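You operate a simulated robot arm through the tools that you are given. There is no shell and no other tool. Be economical: measure what you need, move in short steps, check, and stop when the job is done.

The job below is to be done with a simulated two-armed robot. You get a single attempt, and the scene is never put back.

JOB
Adjust the blue gauge to the SET plate with the span knob.
Fine: lower the lever on the SET plate and turn till the display matches its print; raise the lever again and put the plate back where it stood.

It is judged by the outcome, as a careful person would: the job done as asked, and still so three seconds after it is handed in. It fails if anything else is knocked over, pushed out of place, dropped, spilled or broken.

ROBOT AND FRAMES
Two 7-joint arms with fingered hands on one trunk, on a base that drives. Base frame: it is fixed to the floor where the robot stands at the start and does not move with it; the origin is under the middle of the robot, x ahead of it, y to its left, z up; the surface under the hand at the start is at about z = 0.86. Units: m, rad, N and s.
The left shoulder is at the start at [0.056, 0.158, 1.194], the right one opposite. With the tool pointing down near the work surface each hand reaches from about 0.42 to 0.84 m from the robot's upright axis, wherever it stands, measured 20 degrees to its own side. Places, roughly: blue gauge lever [0.6, 0.1, 1.1]; gauge zero button [0.5, 0.3, 0.9]; span knob [0.6, 0.3, 0.9]; top of the blue gauge plate [0.5, 0.1, 0.9]. Payload 4 kg a hand.
The TCP of each hand is the grasp point between the finger pads, 0.03 m short of the fingertips. In the tool frame z runs along the fingers and y along their closing line. The gripper opens to 0.104 m. The gripper's body begins 0.035 m behind the TCP. The gripper is a hand of 4 fingers: y runs from the thumb to the fingers, the wrist lies at [-0.015, -0.104, -0.178] in the tool frame, and closing takes about 1.5 s.
Orientation is that of the tool frame in the base frame, as [roll, pitch, yaw] about the fixed x, y, z axes, in that order (R = Rz(yaw) Ry(pitch) Rx(roll)). With the fingers straight down and the wrist toward the robot, the tool's x, y and z point along [0, 1, 0], [1, 0, 0] and [0, 0, -1] of the base frame.

CONTROLS
- The arms move only by the tool apply_moves. It takes "left_plan", "right_plan" or both (then of equal length, played together; a hand with none holds still); each is a list that holds one entry, the list of rows, each a list of 6 numbers: the shift along the base's x, y, z in m, then the turn, a rotation vector about the base's x, y, z in rad. In form: [[[tx, ty, tz, rx, ry, rz], ...]]. A call has 1 to 12 rows; each row shifts and turns the commanded pose from where the row before left it. "left_grip" and "right_grip" are, for a hand that has rows, the gripper command, from -1 (fully open) to 1 (shut), values between in proportion, set as the call begins (left out, the last holds). Rows are played at 5 a second. More than 0.05 m and 0.15 rad between two rows, or a gripper value outside its range, and nothing of the call is played. A pose out of reach is approached as far as the arm can. The call stops where the force on the tool passes 40 N (or 10 N more than at its start, if that is more) or the arm is blocked; 0.2 s more then pass. The fingers move at their own pace (about 0.045 m/s each) and stop on an object; they squeeze with about 25 N. The grip force told is the motor's: it shows also when the fingers shut on nothing. Time passes only in rows, and 0.2 s behind the last, so rows that do not move let the fingers close. The reply holds the time, the measured pose of the TCP, the force on the tool along the base axes, the opening and the grip force, in the units named above and with some noise, with the torque about the TCP (base axes, N m) and any sound that the robot's microphone picked up.
- Cameras (640 x 400 px; columns grow to the right, rows downward): "scene" is now at [0.1403, 0.0243, 1.3948]; the picture's right is [0.21, -0.98, -0.00], its down [-0.38, -0.08, -0.92] and it looks along [0.90, 0.20, -0.38] (base axes); focal length 214 px, centre (320, 200). "left" rides on the left gripper at [-0.061, -0.092, -0.13] in its tool frame; the picture's right is [-0.81, -0.28, 0.52], its down [0.53, -0.71, 0.46] and it looks along [0.24, 0.64, 0.72] (tool axes); focal length 275 px, centre (320, 200). "right" rides on the right gripper at [0.061, -0.092, -0.13] in its tool frame; the picture's right is [-0.81, 0.28, -0.52], its down [-0.53, -0.71, 0.45] and it looks along [-0.24, 0.64, 0.72] (tool axes); focal length 275 px, centre (320, 200).
- get_image(camera): a new picture of that camera. It takes no simulated time.
- lift_body(by): slides the trunk up (or, below 0, down) by that many m; the arms and the scene camera ride with it, the base frame stays. It gives what a move gives, with no picture.
- roll_base(legs): drives the robot by 1 to 6 legs, each [ahead, turn to the left] in m and rad, along the robot's own axes; the way and the turn of a leg run together, so that a leg with both is an arc; at most 1.5 m and 3.142 rad a leg. The arms and the cameras ride along, it lands a little off, and it stops where it bumps. It gives what a move gives.
- set_fingers(index, middle, ring, thumb_bend, thumb_turn, hand): sets how far each is bent, from 0 (flat) to 1 (curled in); at 0.3 the hand is open as for a grip, at 0.7 the pads meet at the TCP. One left out holds its place. A second passes; each finger stops where it meets its share of the squeeze, and holds until it gets a number again. A gripper value or a shape takes the hand back. It gives what a move gives, with no picture; readings hold the bend of each and the force on the fingers (four entries, about 0 where the hand has none), thumb and palm. thumb_turn goes from beside the hand (0) to across from the fingers (1), as for a grip.
- preshape(shape, hand): the hand has 4 fingers and takes this shape, open, in about a second: jaw (thumb against the fingers, like two jaws); tri (thumb and two fingers); tip (a fingertip pinch); poke (one finger out to press); point (the index stretched); flat (the hand flat); cup (the hand cupped); fist (a fist). The gripper value then closes the fingers along that shape, each until it touches; the sizes above hold for jaw. It gives what a move gives, with no picture.
- pan_tilt(pan, tilt): turns the head with the scene camera to pan (to the left, within 1.396 rad either way) and tilt (down, from -0.506 to 1.204), counted from straight ahead of the robot. It gives what a move gives.
- measure_at(camera, pixels): there is no depth. For up to 12 entries [column, row, z] of the newest picture of that camera ("zoom" is the newest enlarged one), the place [x, y] in the base frame at which the ray of that pixel passes the height z, good to about 0.002 m, but the place of the scene camera against the robot may be out by one fixed shift of up to 0.012 m in any direction. It takes no simulated time.
- enlarge(camera, box): a new picture of the part [left, top, right, bottom] of that camera's present view, enlarged. It takes no simulated time.
- close_job(): hands the job in; it is judged then, once.

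Work in short steps. Measure before you move; look again where a grasp or a placing could have gone wrong, and mend it. You have 80 turns and 78 pictures in all, those below and enlarged ones among them. Open the grippers and draw the arms clear of the work before you hand the job in, unless the task says otherwise; then end with one line.

The tools are called after "Request:" as name(argument=value, ...) on one line, values as JSON. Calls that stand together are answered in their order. apply_moves: Moves the arms, as the interface text tells. Its arguments: {"type":"object","properties":{"left_plan":{"type":"array"},"left_grip":{"type":"number"},"right_plan":{"type":"array"},"right_grip":{"type":"number"}},"required":[]} The other tools are called the same way: lift_body (by) slides the trunk up or down; preshape (shape, hand) gives the hand a shape; set_fingers (index, middle, ring, thumb_bend, thumb_turn, hand) moves the fingers one by one; roll_base (legs) drives the base; pan_tilt (pan, tilt) turns the head that bears the scene camera; get_image (camera) takes a picture; measure_at (camera, pixels) gives the place at which the rays of pixels pass given heights; enlarge (camera, box) takes an enlarged picture of a part of a camera's view; close_job () hands the job in.

At the start:

```text
time_s: 0.0
left_eef_pos: [0.4243, 0.3017, 1.3273]
left_tool_rot: [3.141, -0.001, 1.573]
left_ft_force: [0.1, 0.1, 0.2]
left_wrist_torque: [0.01, -0.01, 0.0]
left_opening: 0.1034
left_finger_force: 0.0
left_shape: jaw
left_bend: [0.3, 0.3, 0.3, 0.3, 0.98]
left_finger forces: [0.0, 0.1, 0.1, 0.0, 0.1, 0.1]
right_eef_pos: [0.4915, -0.1437, 1.3453]
right_tool_rot: [-3.141, -0.002, 1.572]
right_ft_force: [-0.3, 0.0, 0.0]
right_wrist_torque: [-0.02, -0.02, 0.0]
right_opening: 0.1034
right_finger_force: 0.1
right_shape: jaw
right_bend: [0.3, 0.3, 0.3, 0.3, 0.98]
right_finger forces: [0.0, 0.0, 0.1, 0.1, 0.0, 0.0]
trunk travel left (down, up): [-0.4, 0.107]
robot x, y, heading: [0.0022, -0.0003, 0.002]
head pan, tilt: [0.213, 0.382]
```

scene: 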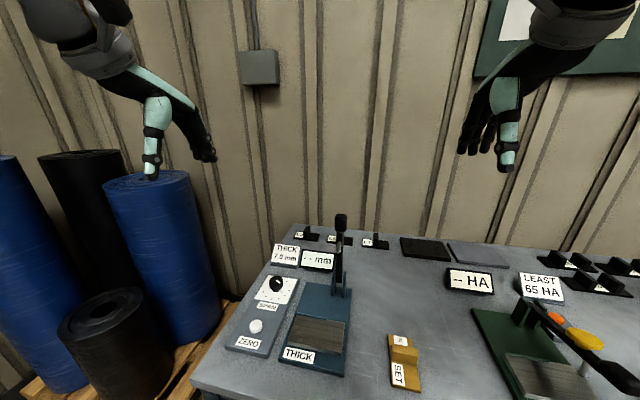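
right: 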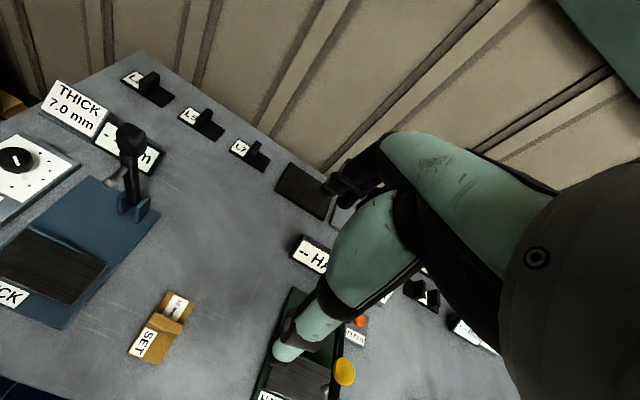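
left: 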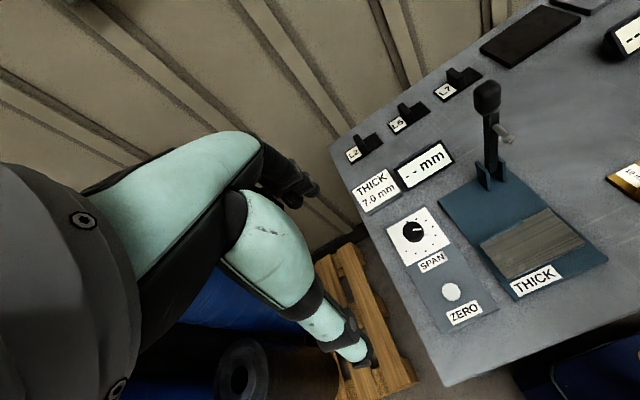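

I'll look closely at the gauge, the knob panel and the SET plate first.

Request:
enlarge(camera="scene", box=[220, 200, 440, 400])

Request:
enlarge(camera="left", box=[340, 60, 640, 340])

Request:
enlarge(camera="right", box=[0, 60, 220, 380])

```text
2.00 times, centred on (330, 300) of scene
```

zoom: 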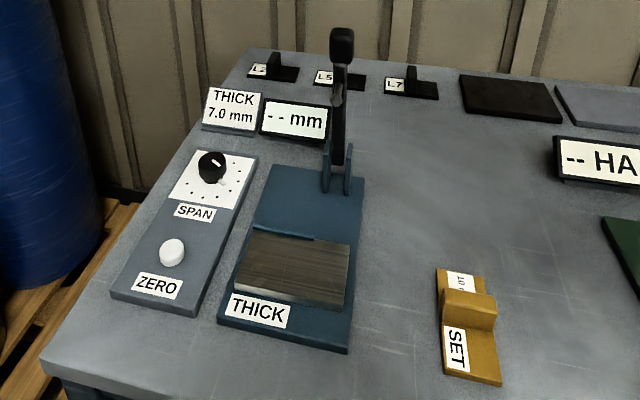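

```text
1.43 times, centred on (490, 200) of left
```

zoom: 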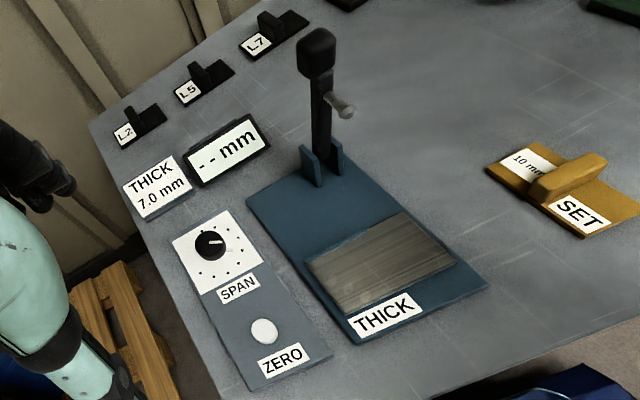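

```text
1.25 times, centred on (110, 220) of right
```

zoom: 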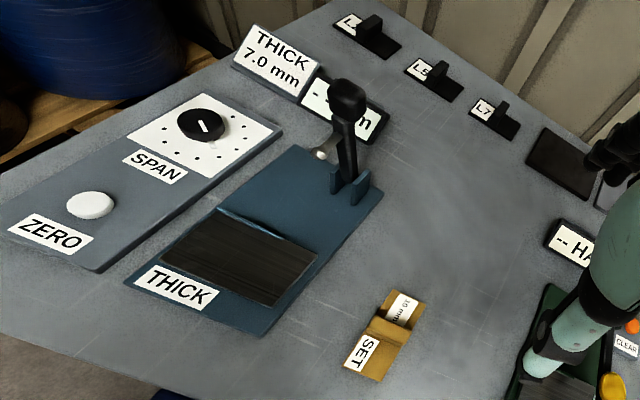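

I'll zoom in tighter on the SET plate, the gauge and the knob.

Request:
enlarge(camera="scene", box=[370, 320, 450, 400])

Request:
enlarge(camera="left", box=[420, 60, 600, 310])

Request:
enlarge(camera="scene", box=[220, 230, 360, 390])

```text
5.00 times, centred on (410, 360) of scene
```

zoom: 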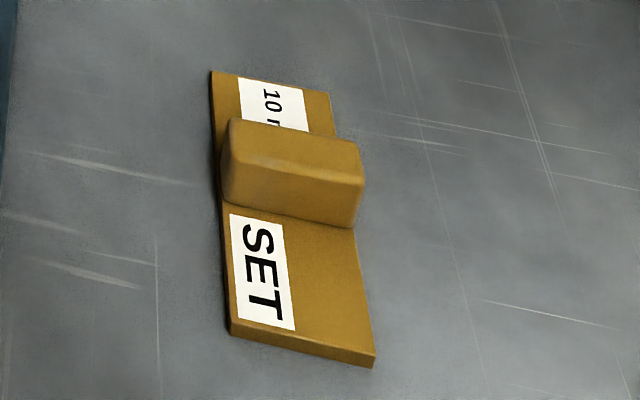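

```text
1.60 times, centred on (510, 185) of left
```

zoom: 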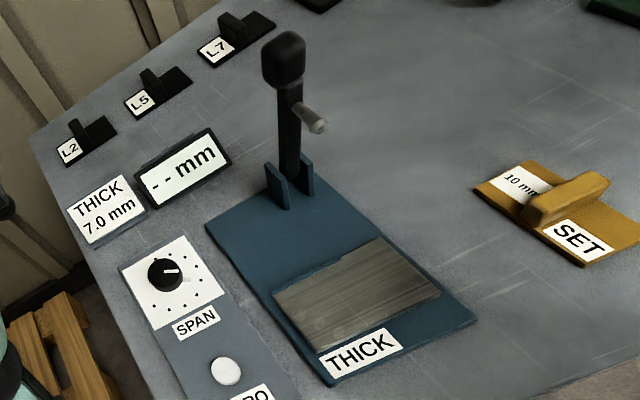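

```text
2.50 times, centred on (290, 310) of scene
```

zoom: 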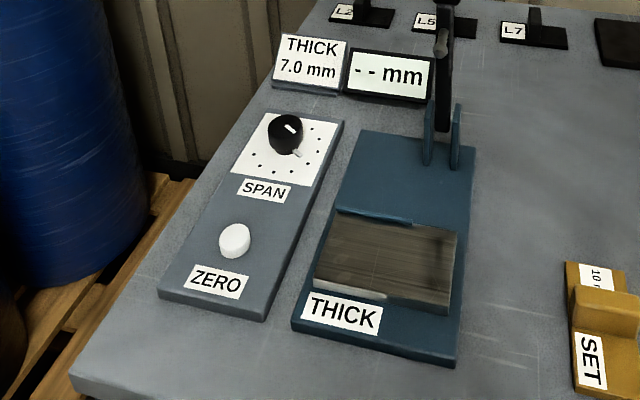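

Measuring key points: SET plate corners and handle, gauge plate corners, knob, in the scene camera (px from zooms) and left camera.

Request:
measure_at(camera="scene", pixels=[[396.4, 329, 0.87], [411.3, 332, 0.87], [399, 362, 0.87], [416.8, 364.5, 0.87], [398, 336, 0.9], [415, 340, 0.9], [415, 345, 0.9], [277, 284, 0.9], [256, 326, 0.88], [304, 285, 0.87], [348, 292, 0.87], [340, 218, 1.08]])

Request:
measure_at(camera="left", pixels=[[413, 229, 0.9], [451, 292, 0.88], [438, 195, 0.87], [608, 262, 0.87], [518, 298, 0.87], [487, 95, 1.08], [480, 246, 0.88], [545, 208, 0.88], [585, 241, 0.88], [516, 278, 0.88], [619, 175, 0.9], [640, 160, 0.9]])

Request:
measure_at(camera="right", pixels=[[166, 291, 0.87], [198, 304, 0.87], [128, 354, 0.87], [158, 365, 0.87], [15, 158, 0.9], [132, 140, 1.08], [158, 318, 0.9], [185, 325, 0.9], [160, 213, 0.87], [60, 328, 0.87], [24, 230, 0.88], [110, 258, 0.88]])

```text
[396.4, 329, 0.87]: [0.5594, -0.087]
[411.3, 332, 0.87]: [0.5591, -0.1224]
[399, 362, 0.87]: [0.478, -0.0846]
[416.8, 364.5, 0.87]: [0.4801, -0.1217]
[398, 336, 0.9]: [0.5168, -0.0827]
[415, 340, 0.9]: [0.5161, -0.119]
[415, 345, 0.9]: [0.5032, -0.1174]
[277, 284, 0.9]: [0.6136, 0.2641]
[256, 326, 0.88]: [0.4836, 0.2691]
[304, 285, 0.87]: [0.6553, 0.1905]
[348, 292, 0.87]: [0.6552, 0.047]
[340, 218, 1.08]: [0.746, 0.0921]
```

```text
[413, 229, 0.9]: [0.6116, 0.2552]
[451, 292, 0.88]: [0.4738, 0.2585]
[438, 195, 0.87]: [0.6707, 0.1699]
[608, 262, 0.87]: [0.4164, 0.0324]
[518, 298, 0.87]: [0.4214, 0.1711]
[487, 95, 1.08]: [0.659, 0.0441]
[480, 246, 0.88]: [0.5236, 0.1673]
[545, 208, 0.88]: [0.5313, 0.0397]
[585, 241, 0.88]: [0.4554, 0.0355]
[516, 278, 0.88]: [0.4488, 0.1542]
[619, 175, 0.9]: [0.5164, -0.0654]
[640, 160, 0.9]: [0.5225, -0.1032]
```

```text
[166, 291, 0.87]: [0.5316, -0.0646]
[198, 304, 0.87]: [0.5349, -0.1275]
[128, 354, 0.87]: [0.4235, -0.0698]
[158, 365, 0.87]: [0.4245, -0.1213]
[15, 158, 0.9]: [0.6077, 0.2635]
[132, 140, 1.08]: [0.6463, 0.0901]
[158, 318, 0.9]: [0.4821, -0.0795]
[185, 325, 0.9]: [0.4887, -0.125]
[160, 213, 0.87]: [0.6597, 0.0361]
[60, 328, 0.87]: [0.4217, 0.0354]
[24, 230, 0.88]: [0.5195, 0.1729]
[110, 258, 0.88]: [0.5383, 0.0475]
```

My scene zoom conversion for the SET plate was off; I measure again with corrected pixels.

Request:
measure_at(camera="scene", pixels=[[388, 334, 0.87], [412, 338.6, 0.87], [392, 387, 0.87], [421, 393, 0.87], [391.8, 344, 0.9], [418, 349, 0.9], [390.5, 352, 0.9], [417.5, 357.5, 0.9], [301, 287, 0.87], [291, 369, 0.87], [343, 376, 0.87], [349, 298, 0.87]])

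Request:
enlarge(camera="right", box=[110, 270, 220, 380])

```text
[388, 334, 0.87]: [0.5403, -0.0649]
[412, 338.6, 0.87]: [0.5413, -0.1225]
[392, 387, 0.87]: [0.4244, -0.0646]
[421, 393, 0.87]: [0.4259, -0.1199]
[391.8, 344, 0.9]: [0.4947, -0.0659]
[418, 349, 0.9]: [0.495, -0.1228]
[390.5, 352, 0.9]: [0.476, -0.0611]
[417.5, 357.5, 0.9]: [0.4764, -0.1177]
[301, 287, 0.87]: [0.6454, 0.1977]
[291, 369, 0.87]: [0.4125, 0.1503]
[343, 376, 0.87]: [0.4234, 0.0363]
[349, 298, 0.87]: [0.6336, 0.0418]
```

```text
3.64 times, centred on (165, 325) of right
```

zoom: 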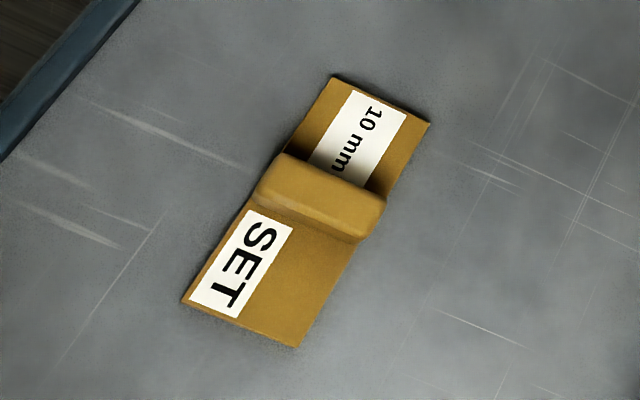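

The SET print is "10 mm". Now I look closely at the lever, its pin and the anvil.

Request:
enlarge(camera="left", box=[430, 70, 610, 190])

Request:
enlarge(camera="right", box=[60, 110, 180, 230])

Request:
enlarge(camera="scene", box=[280, 200, 380, 300])

```text
3.33 times, centred on (520, 130) of left
```

zoom: 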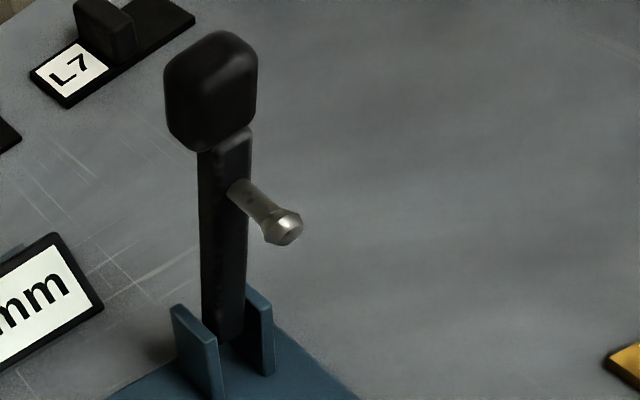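

```text
3.33 times, centred on (120, 170) of right
```

zoom: 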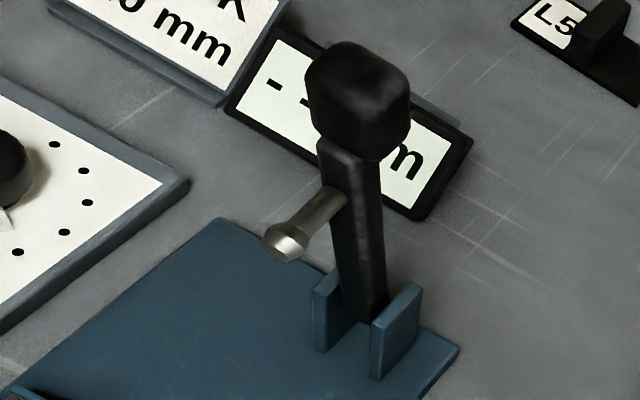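

```text
4.00 times, centred on (330, 250) of scene
```

zoom: 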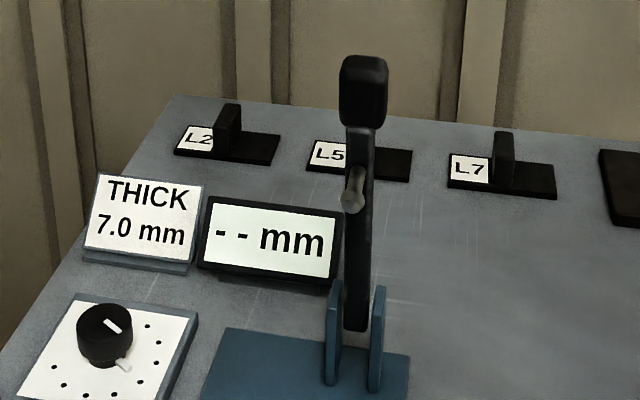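

Triangulating the lever knob, pin tip and pivot from both wrist cameras by measuring at two heights.

Request:
measure_at(camera="left", pixels=[[509.5, 139.6, 0.95], [509.5, 139.6, 1.05], [487, 97, 1.0], [487, 97, 1.12], [491.5, 165, 0.87], [491.5, 165, 0.93], [463, 192, 0.863], [608, 262, 0.863]])

Request:
measure_at(camera="right", pixels=[[108.9, 183.5, 0.95], [108.9, 183.5, 1.05], [131.4, 140, 1.0], [131.4, 140, 1.12], [132.6, 200, 0.87], [132.6, 200, 0.93]])

Request:
measure_at(camera="scene", pixels=[[337.5, 250.7, 0.95], [337.5, 250.7, 1.05], [341, 222, 1.0], [341, 222, 1.12]])

```text
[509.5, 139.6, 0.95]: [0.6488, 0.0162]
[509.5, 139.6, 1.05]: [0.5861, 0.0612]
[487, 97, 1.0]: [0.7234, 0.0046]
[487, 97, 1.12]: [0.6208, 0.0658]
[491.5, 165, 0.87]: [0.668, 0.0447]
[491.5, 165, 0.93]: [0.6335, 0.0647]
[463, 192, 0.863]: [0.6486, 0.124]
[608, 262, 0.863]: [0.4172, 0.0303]
```

```text
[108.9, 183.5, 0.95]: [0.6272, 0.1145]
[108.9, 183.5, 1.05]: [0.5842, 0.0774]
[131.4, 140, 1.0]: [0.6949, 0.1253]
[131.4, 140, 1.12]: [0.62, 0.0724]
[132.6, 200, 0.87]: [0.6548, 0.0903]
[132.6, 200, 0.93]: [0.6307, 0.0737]
```

```text
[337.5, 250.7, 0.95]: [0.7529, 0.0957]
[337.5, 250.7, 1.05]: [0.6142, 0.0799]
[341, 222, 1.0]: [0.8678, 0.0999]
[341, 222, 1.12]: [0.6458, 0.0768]
```

Estimated: handle of the SET plate runs along y at about (0.486, -0.093), top z≈0.90; lever pivots near (0.63, 0.07), pin lands about (0.46, 0.07), so the plate goes on the slab turned 90° ccw. I lower the right hand above the handle.

Request:
apply_moves(right_plan=[[[0, 0.01, -0.045, 0, 0, 0], [0, 0.01, -0.045, 0, 0, 0], [0, 0.01, -0.045, 0, 0, 0], [0, 0.01, -0.045, 0, 0, 0], [0, 0.01, -0.045, 0, 0, 0], [0, 0, -0.045, 0, 0, 0], [0, 0, -0.045, 0, 0, 0], [0, 0, -0.03, 0, 0, 0]]], right_grip=-1)

Request:
get_image(camera="right")

Request:
get_image(camera="scene")

```text
time_s: 1.8
left_eef_pos: [0.4104, 0.3011, 1.3307]
left_tool_rot: [3.129, 0.0, 1.572]
left_ft_force: [0.6, 0.4, 0.7]
left_wrist_torque: [0.01, 0.01, 0.01]
left_opening: 0.1039
left_finger_force: 0.1
left_shape: jaw
left_bend: [0.3, 0.3, 0.3, 0.3, 0.98]
left_finger forces: [0.1, 0.1, 0.0, 0.0, 0.0, 0.0]
right_eef_pos: [0.4756, -0.0935, 1.0055]
right_tool_rot: [3.13, 0.001, 1.571]
right_ft_force: [-0.3, -1.3, -0.5]
right_wrist_torque: [0.01, -0.02, -0.01]
right_opening: 0.1039
right_finger_force: 0.0
right_shape: jaw
right_bend: [0.3, 0.3, 0.3, 0.3, 0.98]
right_finger forces: [0.1, 0.0, 0.0, 0.0, 0.0, 0.1]
trunk travel left (down, up): [-0.4, 0.107]
robot x, y, heading: [-0.0028, -0.0002, 0.001]
head pan, tilt: [0.213, 0.382]
```

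```text
64 pictures are left
```

right: 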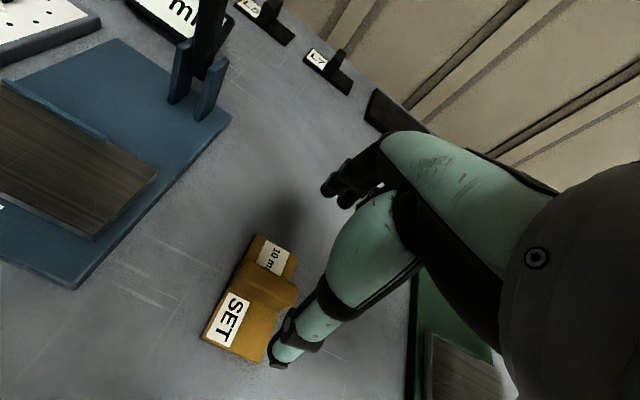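

```text
63 pictures are left
```

scene: 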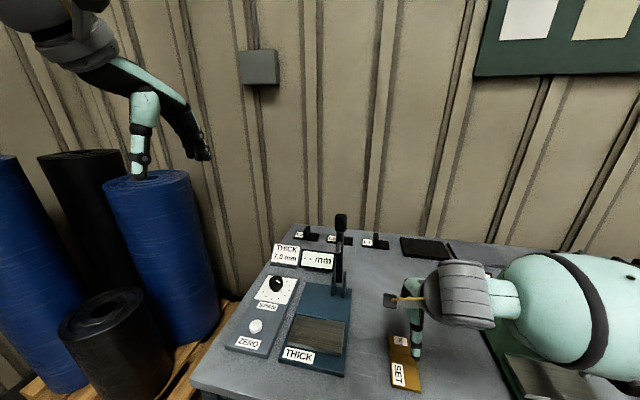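

TCP reads (0.476, -0.094, 1.006). I measure the handle in the now closer right view.

Request:
enlarge(camera="right", box=[190, 220, 310, 370])

```text
2.67 times, centred on (250, 295) of right
```

zoom: 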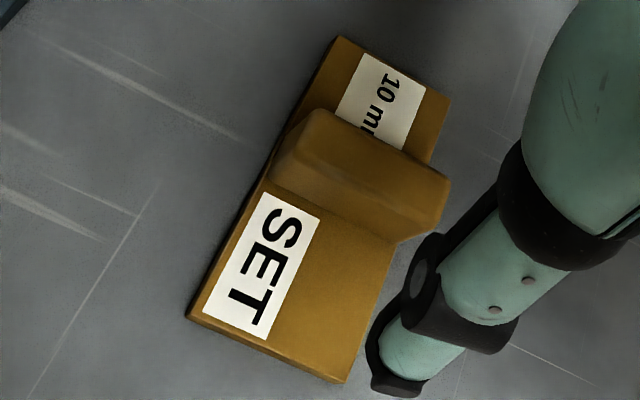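

Request:
measure_at(camera="zoom", pixels=[[341, 37, 0.87], [450, 102, 0.87], [188, 315, 0.87], [344, 383, 0.87], [317, 112, 0.9], [447, 183, 0.9], [290, 150, 0.9], [440, 208, 0.9], [272, 185, 0.87], [392, 243, 0.87], [384, 385, 0.9]])

```text
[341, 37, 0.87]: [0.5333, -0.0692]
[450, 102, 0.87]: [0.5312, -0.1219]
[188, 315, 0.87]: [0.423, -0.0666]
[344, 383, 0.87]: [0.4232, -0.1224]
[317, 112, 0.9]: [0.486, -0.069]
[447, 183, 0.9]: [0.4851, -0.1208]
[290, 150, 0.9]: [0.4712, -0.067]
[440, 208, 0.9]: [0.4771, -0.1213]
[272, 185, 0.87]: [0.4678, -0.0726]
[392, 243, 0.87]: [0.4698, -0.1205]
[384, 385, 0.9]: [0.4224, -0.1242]
```

Handle centre is about (0.478, -0.095); the hand is straight above it. Descend to z≈0.907.

Request:
apply_moves(right_plan=[[[0.001, 0, -0.04, 0, 0, 0], [0.001, 0, -0.035, 0, 0, 0], [0.001, -0.001, -0.022, 0, 0, 0], [0, 0, 0, 0, 0, 0]]])

Request:
enlarge(camera="right", box=[160, 200, 360, 400])

Request:
enlarge(camera="scene", box=[360, 260, 500, 400])

```text
time_s: 2.8
left_eef_pos: [0.4089, 0.3012, 1.3322]
left_tool_rot: [3.129, 0.001, 1.573]
left_ft_force: [-0.3, 0.0, 0.4]
left_wrist_torque: [-0.01, 0.01, 0.02]
left_opening: 0.1038
left_finger_force: 0.0
left_shape: jaw
left_bend: [0.3, 0.3, 0.3, 0.3, 0.98]
left_finger forces: [0.0, 0.0, 0.0, 0.0, 0.0, 0.0]
right_eef_pos: [0.4775, -0.0954, 0.9079]
right_tool_rot: [3.129, 0.001, 1.571]
right_ft_force: [0.2, 0.4, 0.1]
right_wrist_torque: [-0.02, 0.0, 0.02]
right_opening: 0.1039
right_finger_force: 0.0
right_shape: jaw
right_bend: [0.3, 0.3, 0.3, 0.3, 0.98]
right_finger forces: [0.0, 0.0, 0.1, 0.0, 0.0, 0.1]
trunk travel left (down, up): [-0.4, 0.107]
robot x, y, heading: [-0.0017, -0.0031, -0.002]
head pan, tilt: [0.213, 0.382]
```

```text
2.00 times, centred on (260, 300) of right
```

zoom: 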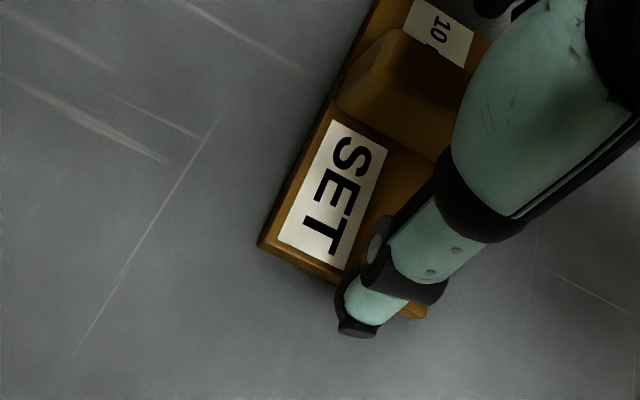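

```text
2.86 times, centred on (430, 330) of scene
```

zoom: 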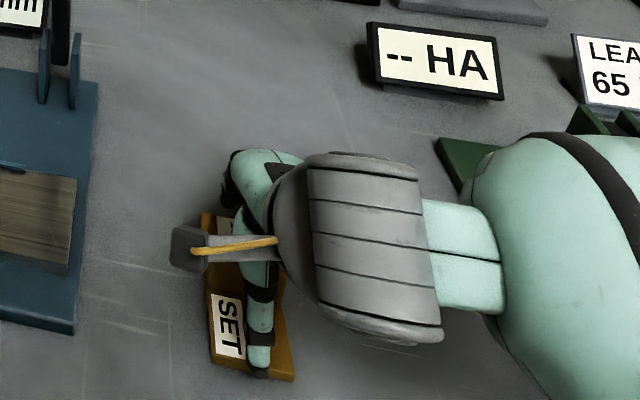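

The fingers straddle the handle at TCP (0.4775, -0.095, 0.908). Close the grip.

Request:
apply_moves(right_plan=[[[0, 0, 0, 0, 0, 0], [0, 0, 0, 0, 0, 0], [0, 0, 0, 0, 0, 0], [0, 0, 0, 0, 0, 0], [0, 0, 0, 0, 0, 0], [0, 0, 0, 0, 0, 0], [0, 0, 0, 0, 0, 0], [0, 0, 0, 0, 0, 0], [0, 0, 0, 0, 0, 0]]], right_grip=1)

Request:
enlarge(camera="scene", box=[360, 260, 500, 400])

```text
time_s: 4.8
left_eef_pos: [0.4099, 0.301, 1.3321]
left_tool_rot: [3.13, -0.001, 1.572]
left_ft_force: [-0.7, 0.5, -0.3]
left_wrist_torque: [0.01, 0.01, 0.0]
left_opening: 0.1038
left_finger_force: 0.0
left_shape: jaw
left_bend: [0.3, 0.3, 0.3, 0.3, 0.98]
left_finger forces: [0.1, 0.0, 0.0, 0.0, 0.0, 0.1]
right_eef_pos: [0.4774, -0.0962, 0.9085]
right_tool_rot: [3.131, 0.002, 1.57]
right_ft_force: [1.2, -0.8, 0.4]
right_wrist_torque: [0.0, -0.02, 0.08]
right_opening: 0.0155
right_finger_force: 25.6
right_shape: jaw
right_bend: [0.73, 0.6, 0.59, 0.74, 1.0]
right_finger forces: [12.7, 6.6, 3.1, 0.0, 22.0, 0.0]
trunk travel left (down, up): [-0.4, 0.107]
robot x, y, heading: [0.001, -0.0, -0.001]
head pan, tilt: [0.213, 0.382]
```

```text
2.86 times, centred on (430, 330) of scene
```

zoom: 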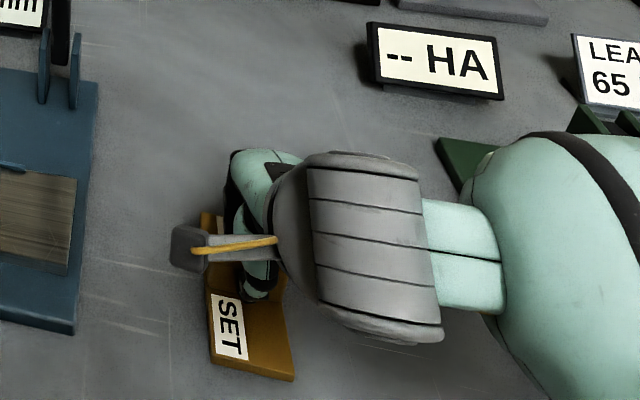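

Grip holds (25 N, opening 15.5 mm). Lift 7 cm straight up and look.

Request:
apply_moves(right_plan=[[[0, 0, 0.015, 0, 0, 0], [0, 0, 0.03, 0, 0, 0], [0, 0, 0.035, 0, 0, 0], [0, 0, 0, 0, 0, 0]]])

Request:
get_image(camera="right")

Request:
get_image(camera="left")

```text
time_s: 5.8
left_eef_pos: [0.4098, 0.3012, 1.3324]
left_tool_rot: [3.129, 0.0, 1.571]
left_ft_force: [0.8, -0.1, 0.7]
left_wrist_torque: [0.01, 0.0, -0.04]
left_opening: 0.1039
left_finger_force: 0.1
left_shape: jaw
left_bend: [0.3, 0.3, 0.3, 0.3, 0.98]
left_finger forces: [0.0, 0.1, 0.1, 0.0, 0.0, 0.1]
right_eef_pos: [0.4773, -0.0948, 0.9879]
right_tool_rot: [3.133, 0.0, 1.572]
right_ft_force: [-0.4, -0.4, -5.4]
right_wrist_torque: [0.02, -0.01, 0.03]
right_opening: 0.0151
right_finger_force: 25.5
right_shape: jaw
right_bend: [0.73, 0.62, 0.63, 0.74, 1.0]
right_finger forces: [14.2, 5.4, 2.7, 0.0, 22.4, 0.0]
trunk travel left (down, up): [-0.4, 0.107]
robot x, y, heading: [0.0, -0.0007, 0.009]
head pan, tilt: [0.213, 0.382]
```

```text
58 pictures are left
```

right: 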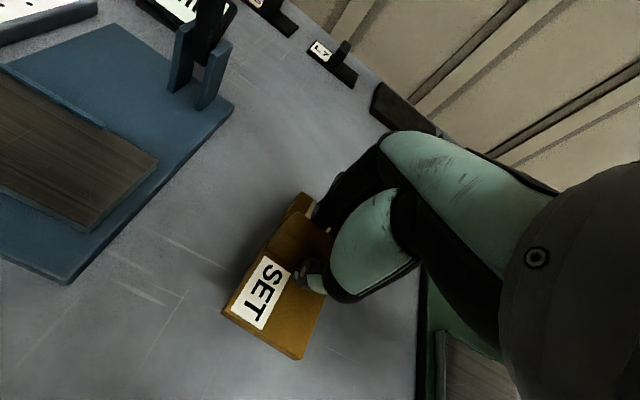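

```text
57 pictures are left
```

left: 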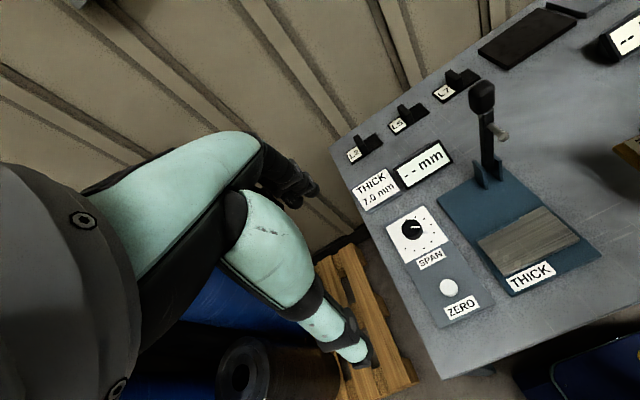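

Plate is held level. I inspect the slab and base in this closer right view to get the slab height and position.

Request:
enlarge(camera="right", box=[0, 0, 250, 290])

Request:
measure_at(camera="right", pixels=[[157, 165, 0.87], [157, 165, 0.89], [97, 228, 0.87], [97, 228, 0.89], [69, 282, 0.86], [235, 103, 0.86], [108, 126, 0.88], [188, 90, 0.87], [208, 108, 0.87]])

Request:
measure_at(camera="left", pixels=[[579, 240, 0.87], [579, 240, 0.89], [544, 207, 0.87], [544, 207, 0.89], [601, 257, 0.86], [477, 245, 0.88], [511, 275, 0.88], [511, 275, 0.89], [412, 229, 0.9], [411, 230, 0.88]])

```text
1.38 times, centred on (125, 145) of right
```

zoom: 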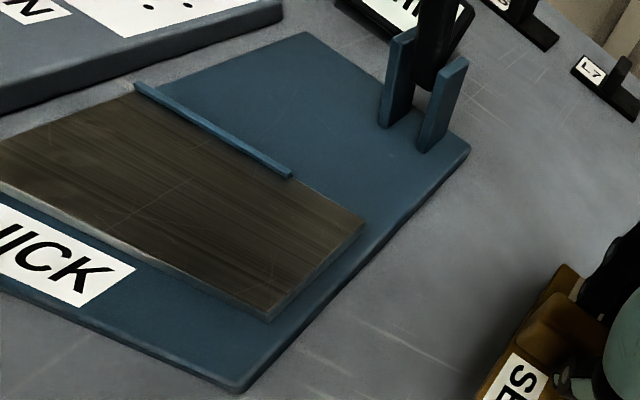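

```text
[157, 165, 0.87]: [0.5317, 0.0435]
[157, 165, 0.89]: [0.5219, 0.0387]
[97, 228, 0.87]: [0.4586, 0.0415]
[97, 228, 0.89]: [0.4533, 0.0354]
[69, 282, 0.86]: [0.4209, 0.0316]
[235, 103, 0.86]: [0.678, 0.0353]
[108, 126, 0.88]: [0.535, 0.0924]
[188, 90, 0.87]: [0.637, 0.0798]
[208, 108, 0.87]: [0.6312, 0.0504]
```

```text
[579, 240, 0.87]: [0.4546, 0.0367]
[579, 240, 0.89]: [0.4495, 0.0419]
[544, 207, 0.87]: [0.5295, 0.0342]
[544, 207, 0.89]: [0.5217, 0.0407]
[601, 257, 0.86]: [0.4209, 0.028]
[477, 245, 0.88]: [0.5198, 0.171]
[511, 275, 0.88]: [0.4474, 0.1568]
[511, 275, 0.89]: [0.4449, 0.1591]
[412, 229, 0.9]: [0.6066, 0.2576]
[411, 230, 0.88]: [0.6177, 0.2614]
```

I need the lever pivot's height to know where the pin lands; zoom left camera on it and on the pin.

Request:
enlarge(camera="left", box=[440, 70, 540, 200])

Request:
enlarge(camera="right", box=[140, 0, 260, 120])

```text
3.08 times, centred on (490, 135) of left
```

zoom: 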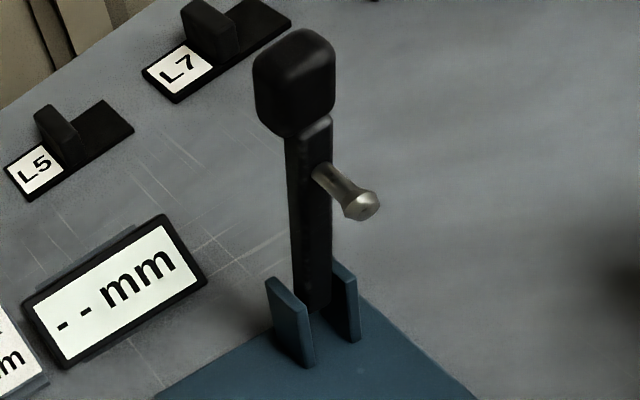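

```text
3.33 times, centred on (200, 60) of right
```

zoom: 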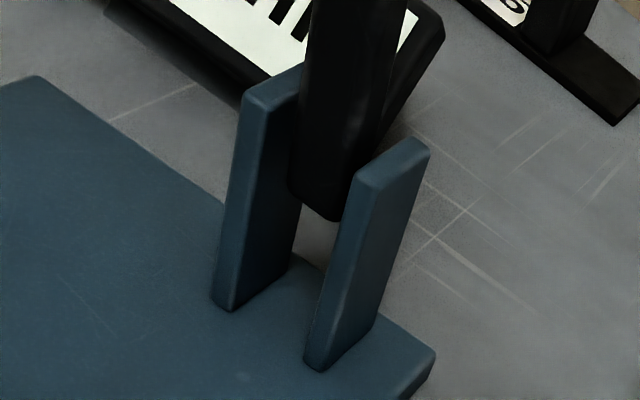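

Request:
measure_at(camera="left", pixels=[[485.5, 172.3, 0.87], [485.5, 172.3, 0.95], [487.4, 169, 0.87], [487.4, 169, 0.95], [502.5, 136, 1.03], [502.5, 136, 1.1], [491, 126, 1.03], [491, 126, 1.1]])

Request:
measure_at(camera="right", pixels=[[178.1, 31.5, 0.87], [178.1, 31.5, 0.95], [203, 64.5, 0.87], [203, 64.5, 0.95], [172.5, 93, 0.87], [172.5, 93, 0.88]])

```text
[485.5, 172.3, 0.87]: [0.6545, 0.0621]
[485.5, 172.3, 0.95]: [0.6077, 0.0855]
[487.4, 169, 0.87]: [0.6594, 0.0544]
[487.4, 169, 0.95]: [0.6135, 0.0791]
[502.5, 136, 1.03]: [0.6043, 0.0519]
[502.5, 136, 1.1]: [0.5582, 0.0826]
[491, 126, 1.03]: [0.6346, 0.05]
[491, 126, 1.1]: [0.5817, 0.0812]
```

```text
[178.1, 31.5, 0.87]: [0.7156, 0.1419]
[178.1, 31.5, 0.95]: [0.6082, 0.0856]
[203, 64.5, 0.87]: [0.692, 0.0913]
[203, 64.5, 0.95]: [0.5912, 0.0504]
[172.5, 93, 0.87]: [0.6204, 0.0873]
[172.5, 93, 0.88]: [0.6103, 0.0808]
```

Pivot ≈ (0.632, 0.068, 0.928); the pin will land near (0.483, 0.068). I'll put the plate centre at (0.488, 0.104), turned 90° ccw. Move over and rotate at height.

Request:
apply_moves(right_plan=[[[0.001, 0.018, 0.005, 0, 0, 0.143], [0.001, 0.018, 0.005, 0, 0, 0.143], [0.001, 0.018, 0, 0, 0, 0.143], [0.001, 0.018, 0, 0, 0, 0.143], [0.001, 0.018, 0, 0, 0, 0.143], [0.001, 0.018, 0, 0, 0, 0.143], [0.001, 0.018, 0, 0, 0, 0.143], [0.001, 0.018, 0, 0, 0, 0.143], [0.001, 0.018, 0, 0, 0, 0.143], [0.001, 0.018, 0, 0, 0, 0.143], [0.001, 0.018, 0, 0, 0, 0.141], [0, 0, 0, 0, 0, 0]]])

Request:
get_image(camera="scene")

Request:
get_image(camera="left")

```text
time_s: 8.4
left_eef_pos: [0.4094, 0.3022, 1.3314]
left_tool_rot: [3.128, 0.0, 1.573]
left_ft_force: [-0.8, 0.6, -0.3]
left_wrist_torque: [0.04, -0.01, -0.01]
left_opening: 0.1038
left_finger_force: 0.1
left_shape: jaw
left_bend: [0.3, 0.3, 0.3, 0.3, 0.98]
left_finger forces: [0.0, 0.0, 0.0, 0.1, 0.1, 0.1]
right_eef_pos: [0.4852, 0.0626, 0.9992]
right_tool_rot: [3.13, 0.0, 2.81]
right_ft_force: [-0.6, 1.1, -5.1]
right_wrist_torque: [-0.03, 0.0, 0.0]
right_opening: 0.0148
right_finger_force: 24.8
right_shape: jaw
right_bend: [0.73, 0.62, 0.63, 0.74, 1.0]
right_finger forces: [14.3, 5.4, 2.7, 0.0, 22.4, 0.1]
right hand out of reach, approached as far as the arm can: row 9, 10, 11
trunk travel left (down, up): [-0.4, 0.107]
robot x, y, heading: [0.0014, 0.001, -0.002]
head pan, tilt: [0.213, 0.382]
```

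```text
53 pictures are left
```

scene: 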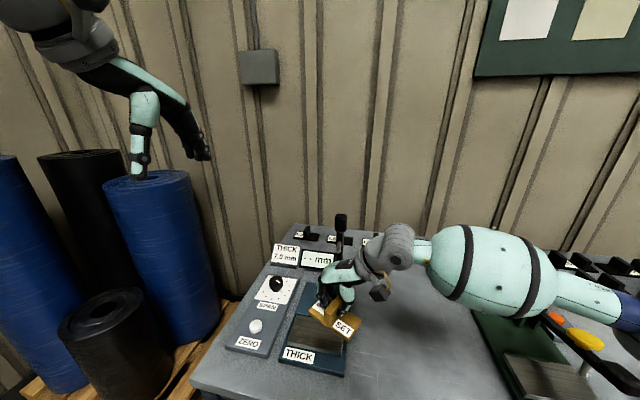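

```text
52 pictures are left
```

left: 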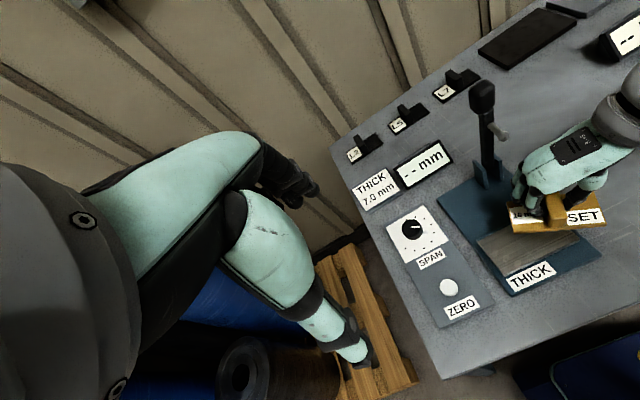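

The right arm's limit is yaw≈2.81 here, so I'll turn the base left ~0.35 rad to gain reach. First I check where the rolls stand so the left arm has room, and bring the right hand back a bit.

Request:
measure_at(camera="scene", pixels=[[195, 343, 0.12], [195, 343, 0.2], [220, 318, 0.12], [105, 185, 0.9], [195, 180, 0.9], [105, 185, 1.0], [195, 180, 1.0], [150, 192, 1.0], [150, 192, 0.9], [60, 330, 0.5], [150, 310, 0.5], [185, 390, 0.12]])

Request:
apply_moves(right_plan=[[[0, -0.03, 0, 0, 0, -0.1], [0, -0.03, 0, 0, 0, -0.1], [0, -0.03, 0, 0, 0, -0.1], [0, -0.03, 0, 0, 0, -0.05]]])

```text
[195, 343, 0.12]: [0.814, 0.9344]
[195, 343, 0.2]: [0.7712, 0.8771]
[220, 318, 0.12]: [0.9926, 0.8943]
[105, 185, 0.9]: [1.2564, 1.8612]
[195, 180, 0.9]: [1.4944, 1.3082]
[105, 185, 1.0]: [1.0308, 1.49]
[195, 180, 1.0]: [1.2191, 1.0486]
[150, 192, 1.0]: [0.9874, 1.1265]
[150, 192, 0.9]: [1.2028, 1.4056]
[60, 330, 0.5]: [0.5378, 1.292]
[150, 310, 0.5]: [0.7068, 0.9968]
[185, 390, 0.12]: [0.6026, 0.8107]
```

```text
time_s: 9.4
left_eef_pos: [0.409, 0.3002, 1.3332]
left_tool_rot: [3.13, -0.002, 1.572]
left_ft_force: [0.1, -0.6, -0.3]
left_wrist_torque: [0.0, 0.01, -0.01]
left_opening: 0.1039
left_finger_force: 0.2
left_shape: jaw
left_bend: [0.3, 0.3, 0.3, 0.3, 0.98]
left_finger forces: [0.0, 0.1, 0.1, 0.0, 0.0, 0.0]
right_eef_pos: [0.4842, -0.0614, 0.9992]
right_tool_rot: [3.13, -0.003, 2.46]
right_ft_force: [0.0, -0.4, -6.2]
right_wrist_torque: [-0.03, -0.02, 0.0]
right_opening: 0.0149
right_finger_force: 25.2
right_shape: jaw
right_bend: [0.73, 0.62, 0.64, 0.74, 1.0]
right_finger forces: [14.3, 5.3, 2.7, 0.0, 22.5, 0.0]
trunk travel left (down, up): [-0.4, 0.107]
robot x, y, heading: [0.0019, -0.0003, 0.0]
head pan, tilt: [0.213, 0.382]
```

Rolls are beyond y≈0.8, well clear. Turn the base left 0.35 rad in place.

Request:
roll_base(legs=[[0, 0.35]])

Request:
get_image(camera="scene")

Request:
get_image(camera="right")

```text
time_s: 11.0
left_eef_pos: [0.2806, 0.4236, 1.3318]
left_tool_rot: [3.129, 0.001, 1.922]
left_ft_force: [-0.6, 0.2, -0.9]
left_wrist_torque: [0.04, -0.02, -0.05]
left_opening: 0.104
left_finger_force: 0.1
left_shape: jaw
left_bend: [0.3, 0.3, 0.3, 0.3, 0.98]
left_finger forces: [0.1, 0.0, 0.0, 0.1, 0.0, 0.0]
right_eef_pos: [0.4769, 0.1104, 0.9995]
right_tool_rot: [3.129, -0.002, 2.811]
right_ft_force: [0.8, 0.5, -5.2]
right_wrist_torque: [0.0, 0.02, -0.01]
right_opening: 0.0148
right_finger_force: 25.2
right_shape: jaw
right_bend: [0.73, 0.62, 0.64, 0.74, 1.0]
right_finger forces: [14.4, 5.0, 2.7, 0.0, 22.5, 0.0]
trunk travel left (down, up): [-0.4, 0.107]
robot x, y, heading: [-0.0006, 0.0014, 0.35]
head pan, tilt: [0.213, 0.382]
```

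```text
51 pictures are left
```

scene: 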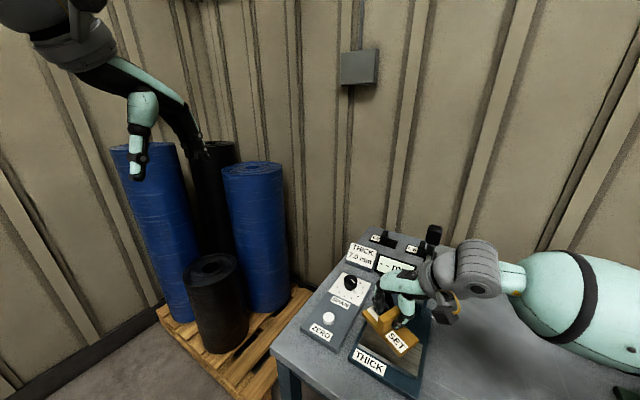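

```text
50 pictures are left
```

right: 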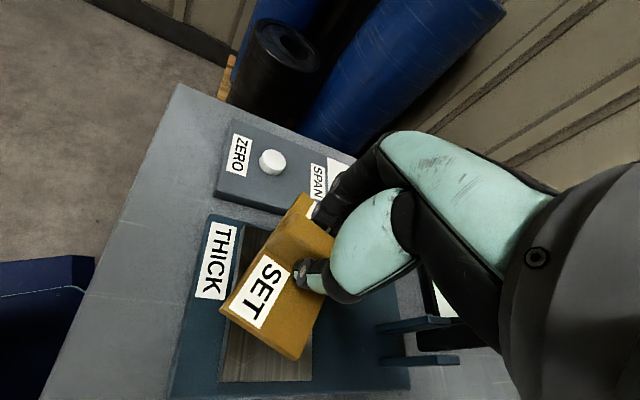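

Now at (0.477, 0.110), yaw 2.81. Finish the rotation to 3.14 and shift to (0.488, 0.104), lowering to z≈0.955.

Request:
apply_moves(right_plan=[[[0.004, -0.002, 0, 0, 0, 0.11], [0.004, -0.002, 0, 0, 0, 0.11], [0.003, -0.002, -0.01, 0, 0, 0.11], [0, 0, -0.02, 0, 0, 0], [0, 0, -0.015, 0, 0, 0], [0, 0, 0, 0, 0, 0]]])

Request:
get_image(camera="right")

Request:
enlarge(camera="scene", box=[310, 210, 470, 400])

```text
time_s: 12.4
left_eef_pos: [0.2653, 0.4179, 1.3372]
left_tool_rot: [3.115, -0.001, 1.924]
left_ft_force: [0.2, 0.1, -0.1]
left_wrist_torque: [-0.01, 0.01, -0.01]
left_opening: 0.1038
left_finger_force: 0.0
left_shape: jaw
left_bend: [0.3, 0.3, 0.3, 0.3, 0.98]
left_finger forces: [0.1, 0.1, 0.0, 0.1, 0.0, 0.0]
right_eef_pos: [0.4727, 0.1032, 0.9711]
right_tool_rot: [3.12, 0.01, 3.029]
right_ft_force: [1.3, -0.4, -5.4]
right_wrist_torque: [-0.01, -0.01, 0.01]
right_opening: 0.0149
right_finger_force: 25.2
right_shape: jaw
right_bend: [0.73, 0.62, 0.65, 0.74, 1.0]
right_finger forces: [15.0, 4.9, 2.7, 0.0, 22.8, 0.0]
right hand out of reach, approached as far as the arm can: row 3
trunk travel left (down, up): [-0.4, 0.107]
robot x, y, heading: [0.0023, -0.0012, 0.352]
head pan, tilt: [0.213, 0.382]
```

```text
49 pictures are left
```

right: 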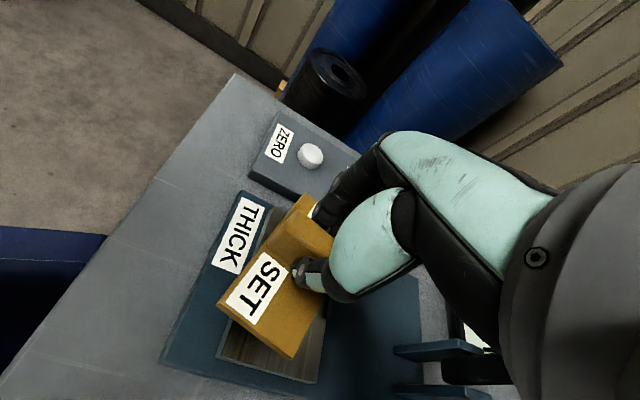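

```text
2.11 times, centred on (390, 305) of scene
```

zoom: 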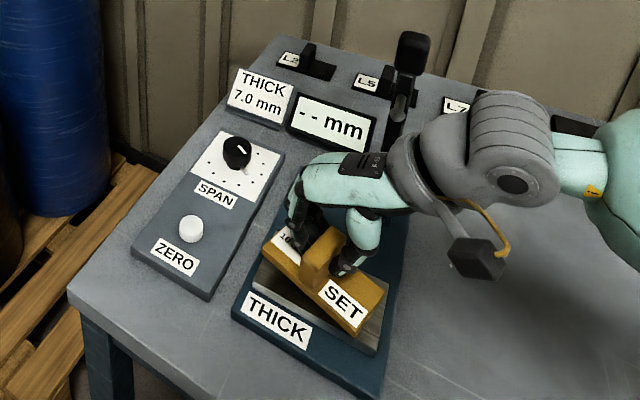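

Still 0.11 rad short at the limit; I back the hand off to the right and turn the base another 0.25 rad.

Request:
apply_moves(right_plan=[[[0.005, -0.03, 0.02, 0, 0, -0.05], [0.005, -0.03, 0, 0, 0, -0.05], [0, -0.03, 0, 0, 0, -0.05], [0, -0.03, 0, 0, 0, -0.05], [0, 0, 0, 0, 0, 0]]])

Request:
roll_base(legs=[[0, 0.27]])

```text
time_s: 13.6
left_eef_pos: [0.2671, 0.418, 1.3358]
left_tool_rot: [3.117, -0.001, 1.922]
left_ft_force: [-1.1, -0.4, 0.3]
left_wrist_torque: [-0.01, -0.02, -0.01]
left_opening: 0.1043
left_finger_force: 0.1
left_shape: jaw
left_bend: [0.3, 0.3, 0.3, 0.3, 0.98]
left_finger forces: [0.0, 0.0, 0.0, 0.1, 0.1, 0.1]
right_eef_pos: [0.4827, -0.0177, 0.9894]
right_tool_rot: [3.123, 0.008, 2.828]
right_ft_force: [0.7, 0.5, -5.8]
right_wrist_torque: [-0.05, 0.01, 0.0]
right_opening: 0.0148
right_finger_force: 25.2
right_shape: jaw
right_bend: [0.73, 0.62, 0.65, 0.74, 1.0]
right_finger forces: [15.2, 5.0, 2.7, 0.1, 22.8, 0.1]
trunk travel left (down, up): [-0.4, 0.107]
robot x, y, heading: [0.0007, -0.0044, 0.353]
head pan, tilt: [0.213, 0.382]
```

```text
time_s: 15.1
left_eef_pos: [0.1426, 0.4748, 1.3374]
left_tool_rot: [3.117, -0.001, 2.199]
left_ft_force: [0.6, -0.1, -0.8]
left_wrist_torque: [0.02, 0.01, 0.04]
left_opening: 0.1036
left_finger_force: 0.1
left_shape: jaw
left_bend: [0.3, 0.3, 0.3, 0.3, 0.98]
left_finger forces: [0.0, 0.0, 0.1, 0.0, 0.1, 0.1]
right_eef_pos: [0.4702, 0.1146, 0.9903]
right_tool_rot: [3.121, 0.008, 3.104]
right_ft_force: [0.4, 0.3, -5.2]
right_wrist_torque: [0.02, 0.01, -0.01]
right_opening: 0.0148
right_finger_force: 24.9
right_shape: jaw
right_bend: [0.73, 0.62, 0.65, 0.74, 1.0]
right_finger forces: [14.9, 5.1, 2.7, 0.0, 22.8, 0.0]
trunk travel left (down, up): [-0.4, 0.107]
robot x, y, heading: [0.0012, -0.0009, 0.623]
head pan, tilt: [0.213, 0.382]
```

Now yaw 3.104 at (0.470, 0.115). Shift to (0.488, 0.104) and lower to z≈0.955, then check.

Request:
apply_moves(right_plan=[[[0.009, -0.005, 0, 0, 0, 0.02], [0.009, -0.005, 0, 0, 0, 0.02], [0, 0, -0.02, 0, 0, 0], [0, 0, -0.015, 0, 0, 0], [0, 0, 0, 0, 0, 0]]])

Request:
pan_tilt(pan=-0.3, tilt=0.7)

Request:
get_image(camera="right")

Request:
get_image(camera="scene")

```text
time_s: 16.3
left_eef_pos: [0.1286, 0.4647, 1.341]
left_tool_rot: [3.106, -0.002, 2.197]
left_ft_force: [-0.4, 0.1, 0.5]
left_wrist_torque: [0.03, -0.02, 0.04]
left_opening: 0.104
left_finger_force: 0.1
left_shape: jaw
left_bend: [0.3, 0.3, 0.3, 0.3, 0.98]
left_finger forces: [0.0, 0.0, 0.0, 0.0, 0.0, 0.0]
right_eef_pos: [0.4696, 0.1024, 0.9604]
right_tool_rot: [3.117, 0.017, -3.138]
right_ft_force: [-0.2, 0.8, -6.3]
right_wrist_torque: [0.01, 0.0, 0.0]
right_opening: 0.0145
right_finger_force: 25.5
right_shape: jaw
right_bend: [0.73, 0.62, 0.66, 0.74, 1.0]
right_finger forces: [15.1, 4.9, 2.8, 0.1, 22.6, 0.1]
right hand out of reach, approached as far as the arm can: row 2
trunk travel left (down, up): [-0.4, 0.107]
robot x, y, heading: [0.0015, -0.0035, 0.62]
head pan, tilt: [0.213, 0.382]
```

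```text
time_s: 17.2
left_eef_pos: [0.1292, 0.4667, 1.3415]
left_tool_rot: [3.105, -0.002, 2.197]
left_ft_force: [0.1, 0.2, -0.5]
left_wrist_torque: [-0.01, 0.0, 0.01]
left_opening: 0.1039
left_finger_force: 0.0
left_shape: jaw
left_bend: [0.3, 0.3, 0.3, 0.3, 0.98]
left_finger forces: [0.0, 0.0, 0.1, 0.0, 0.1, 0.0]
right_eef_pos: [0.4695, 0.1005, 0.9611]
right_tool_rot: [3.113, 0.019, -3.138]
right_ft_force: [-1.3, -1.0, -6.0]
right_wrist_torque: [-0.03, 0.01, 0.01]
right_opening: 0.0149
right_finger_force: 24.6
right_shape: jaw
right_bend: [0.73, 0.62, 0.66, 0.74, 1.0]
right_finger forces: [14.9, 4.8, 2.8, 0.0, 22.6, 0.0]
trunk travel left (down, up): [-0.4, 0.107]
robot x, y, heading: [0.0002, -0.0049, 0.623]
head pan, tilt: [-0.3, 0.7]
```

```text
47 pictures are left
```

right: 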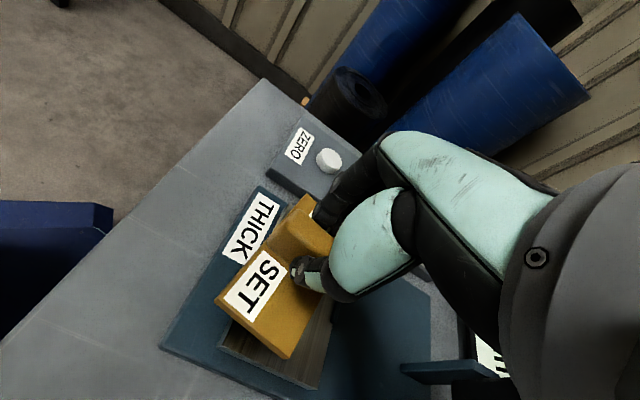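

```text
46 pictures are left
```

scene: 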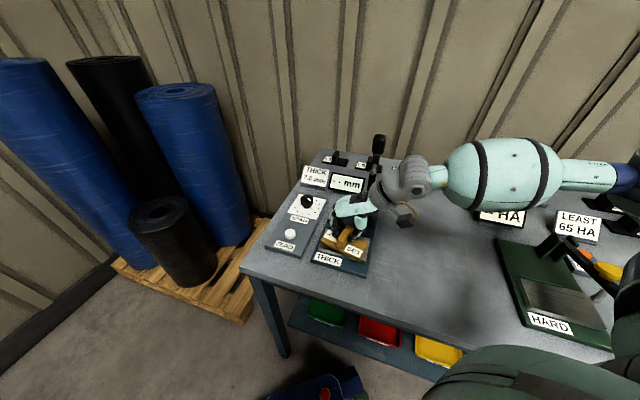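

Yaw is right now; x is 0.4695 and should be ~0.486. Try small +x steps.

Request:
apply_moves(right_plan=[[[0.006, 0, 0, 0, 0, 0], [0.006, 0, 0, 0, 0, 0], [0.006, 0, 0, 0, 0, 0], [0, 0, 0, 0, 0, 0]]])

```text
time_s: 18.2
left_eef_pos: [0.1292, 0.4647, 1.3413]
left_tool_rot: [3.103, -0.003, 2.199]
left_ft_force: [0.2, 0.1, 0.1]
left_wrist_torque: [0.01, 0.0, -0.02]
left_opening: 0.1041
left_finger_force: 0.0
left_shape: jaw
left_bend: [0.3, 0.3, 0.3, 0.3, 0.98]
left_finger forces: [0.1, 0.0, 0.0, 0.0, 0.0, 0.0]
right_eef_pos: [0.4865, 0.0989, 0.9629]
right_tool_rot: [3.114, 0.017, -3.138]
right_ft_force: [-0.1, 0.0, -4.9]
right_wrist_torque: [-0.02, -0.04, 0.0]
right_opening: 0.0146
right_finger_force: 24.9
right_shape: jaw
right_bend: [0.73, 0.62, 0.66, 0.74, 1.0]
right_finger forces: [14.7, 4.7, 2.8, 0.1, 22.3, 0.0]
right hand out of reach, approached as far as the arm can: row 3
trunk travel left (down, up): [-0.4, 0.107]
robot x, y, heading: [0.0012, -0.003, 0.624]
head pan, tilt: [-0.3, 0.7]
```

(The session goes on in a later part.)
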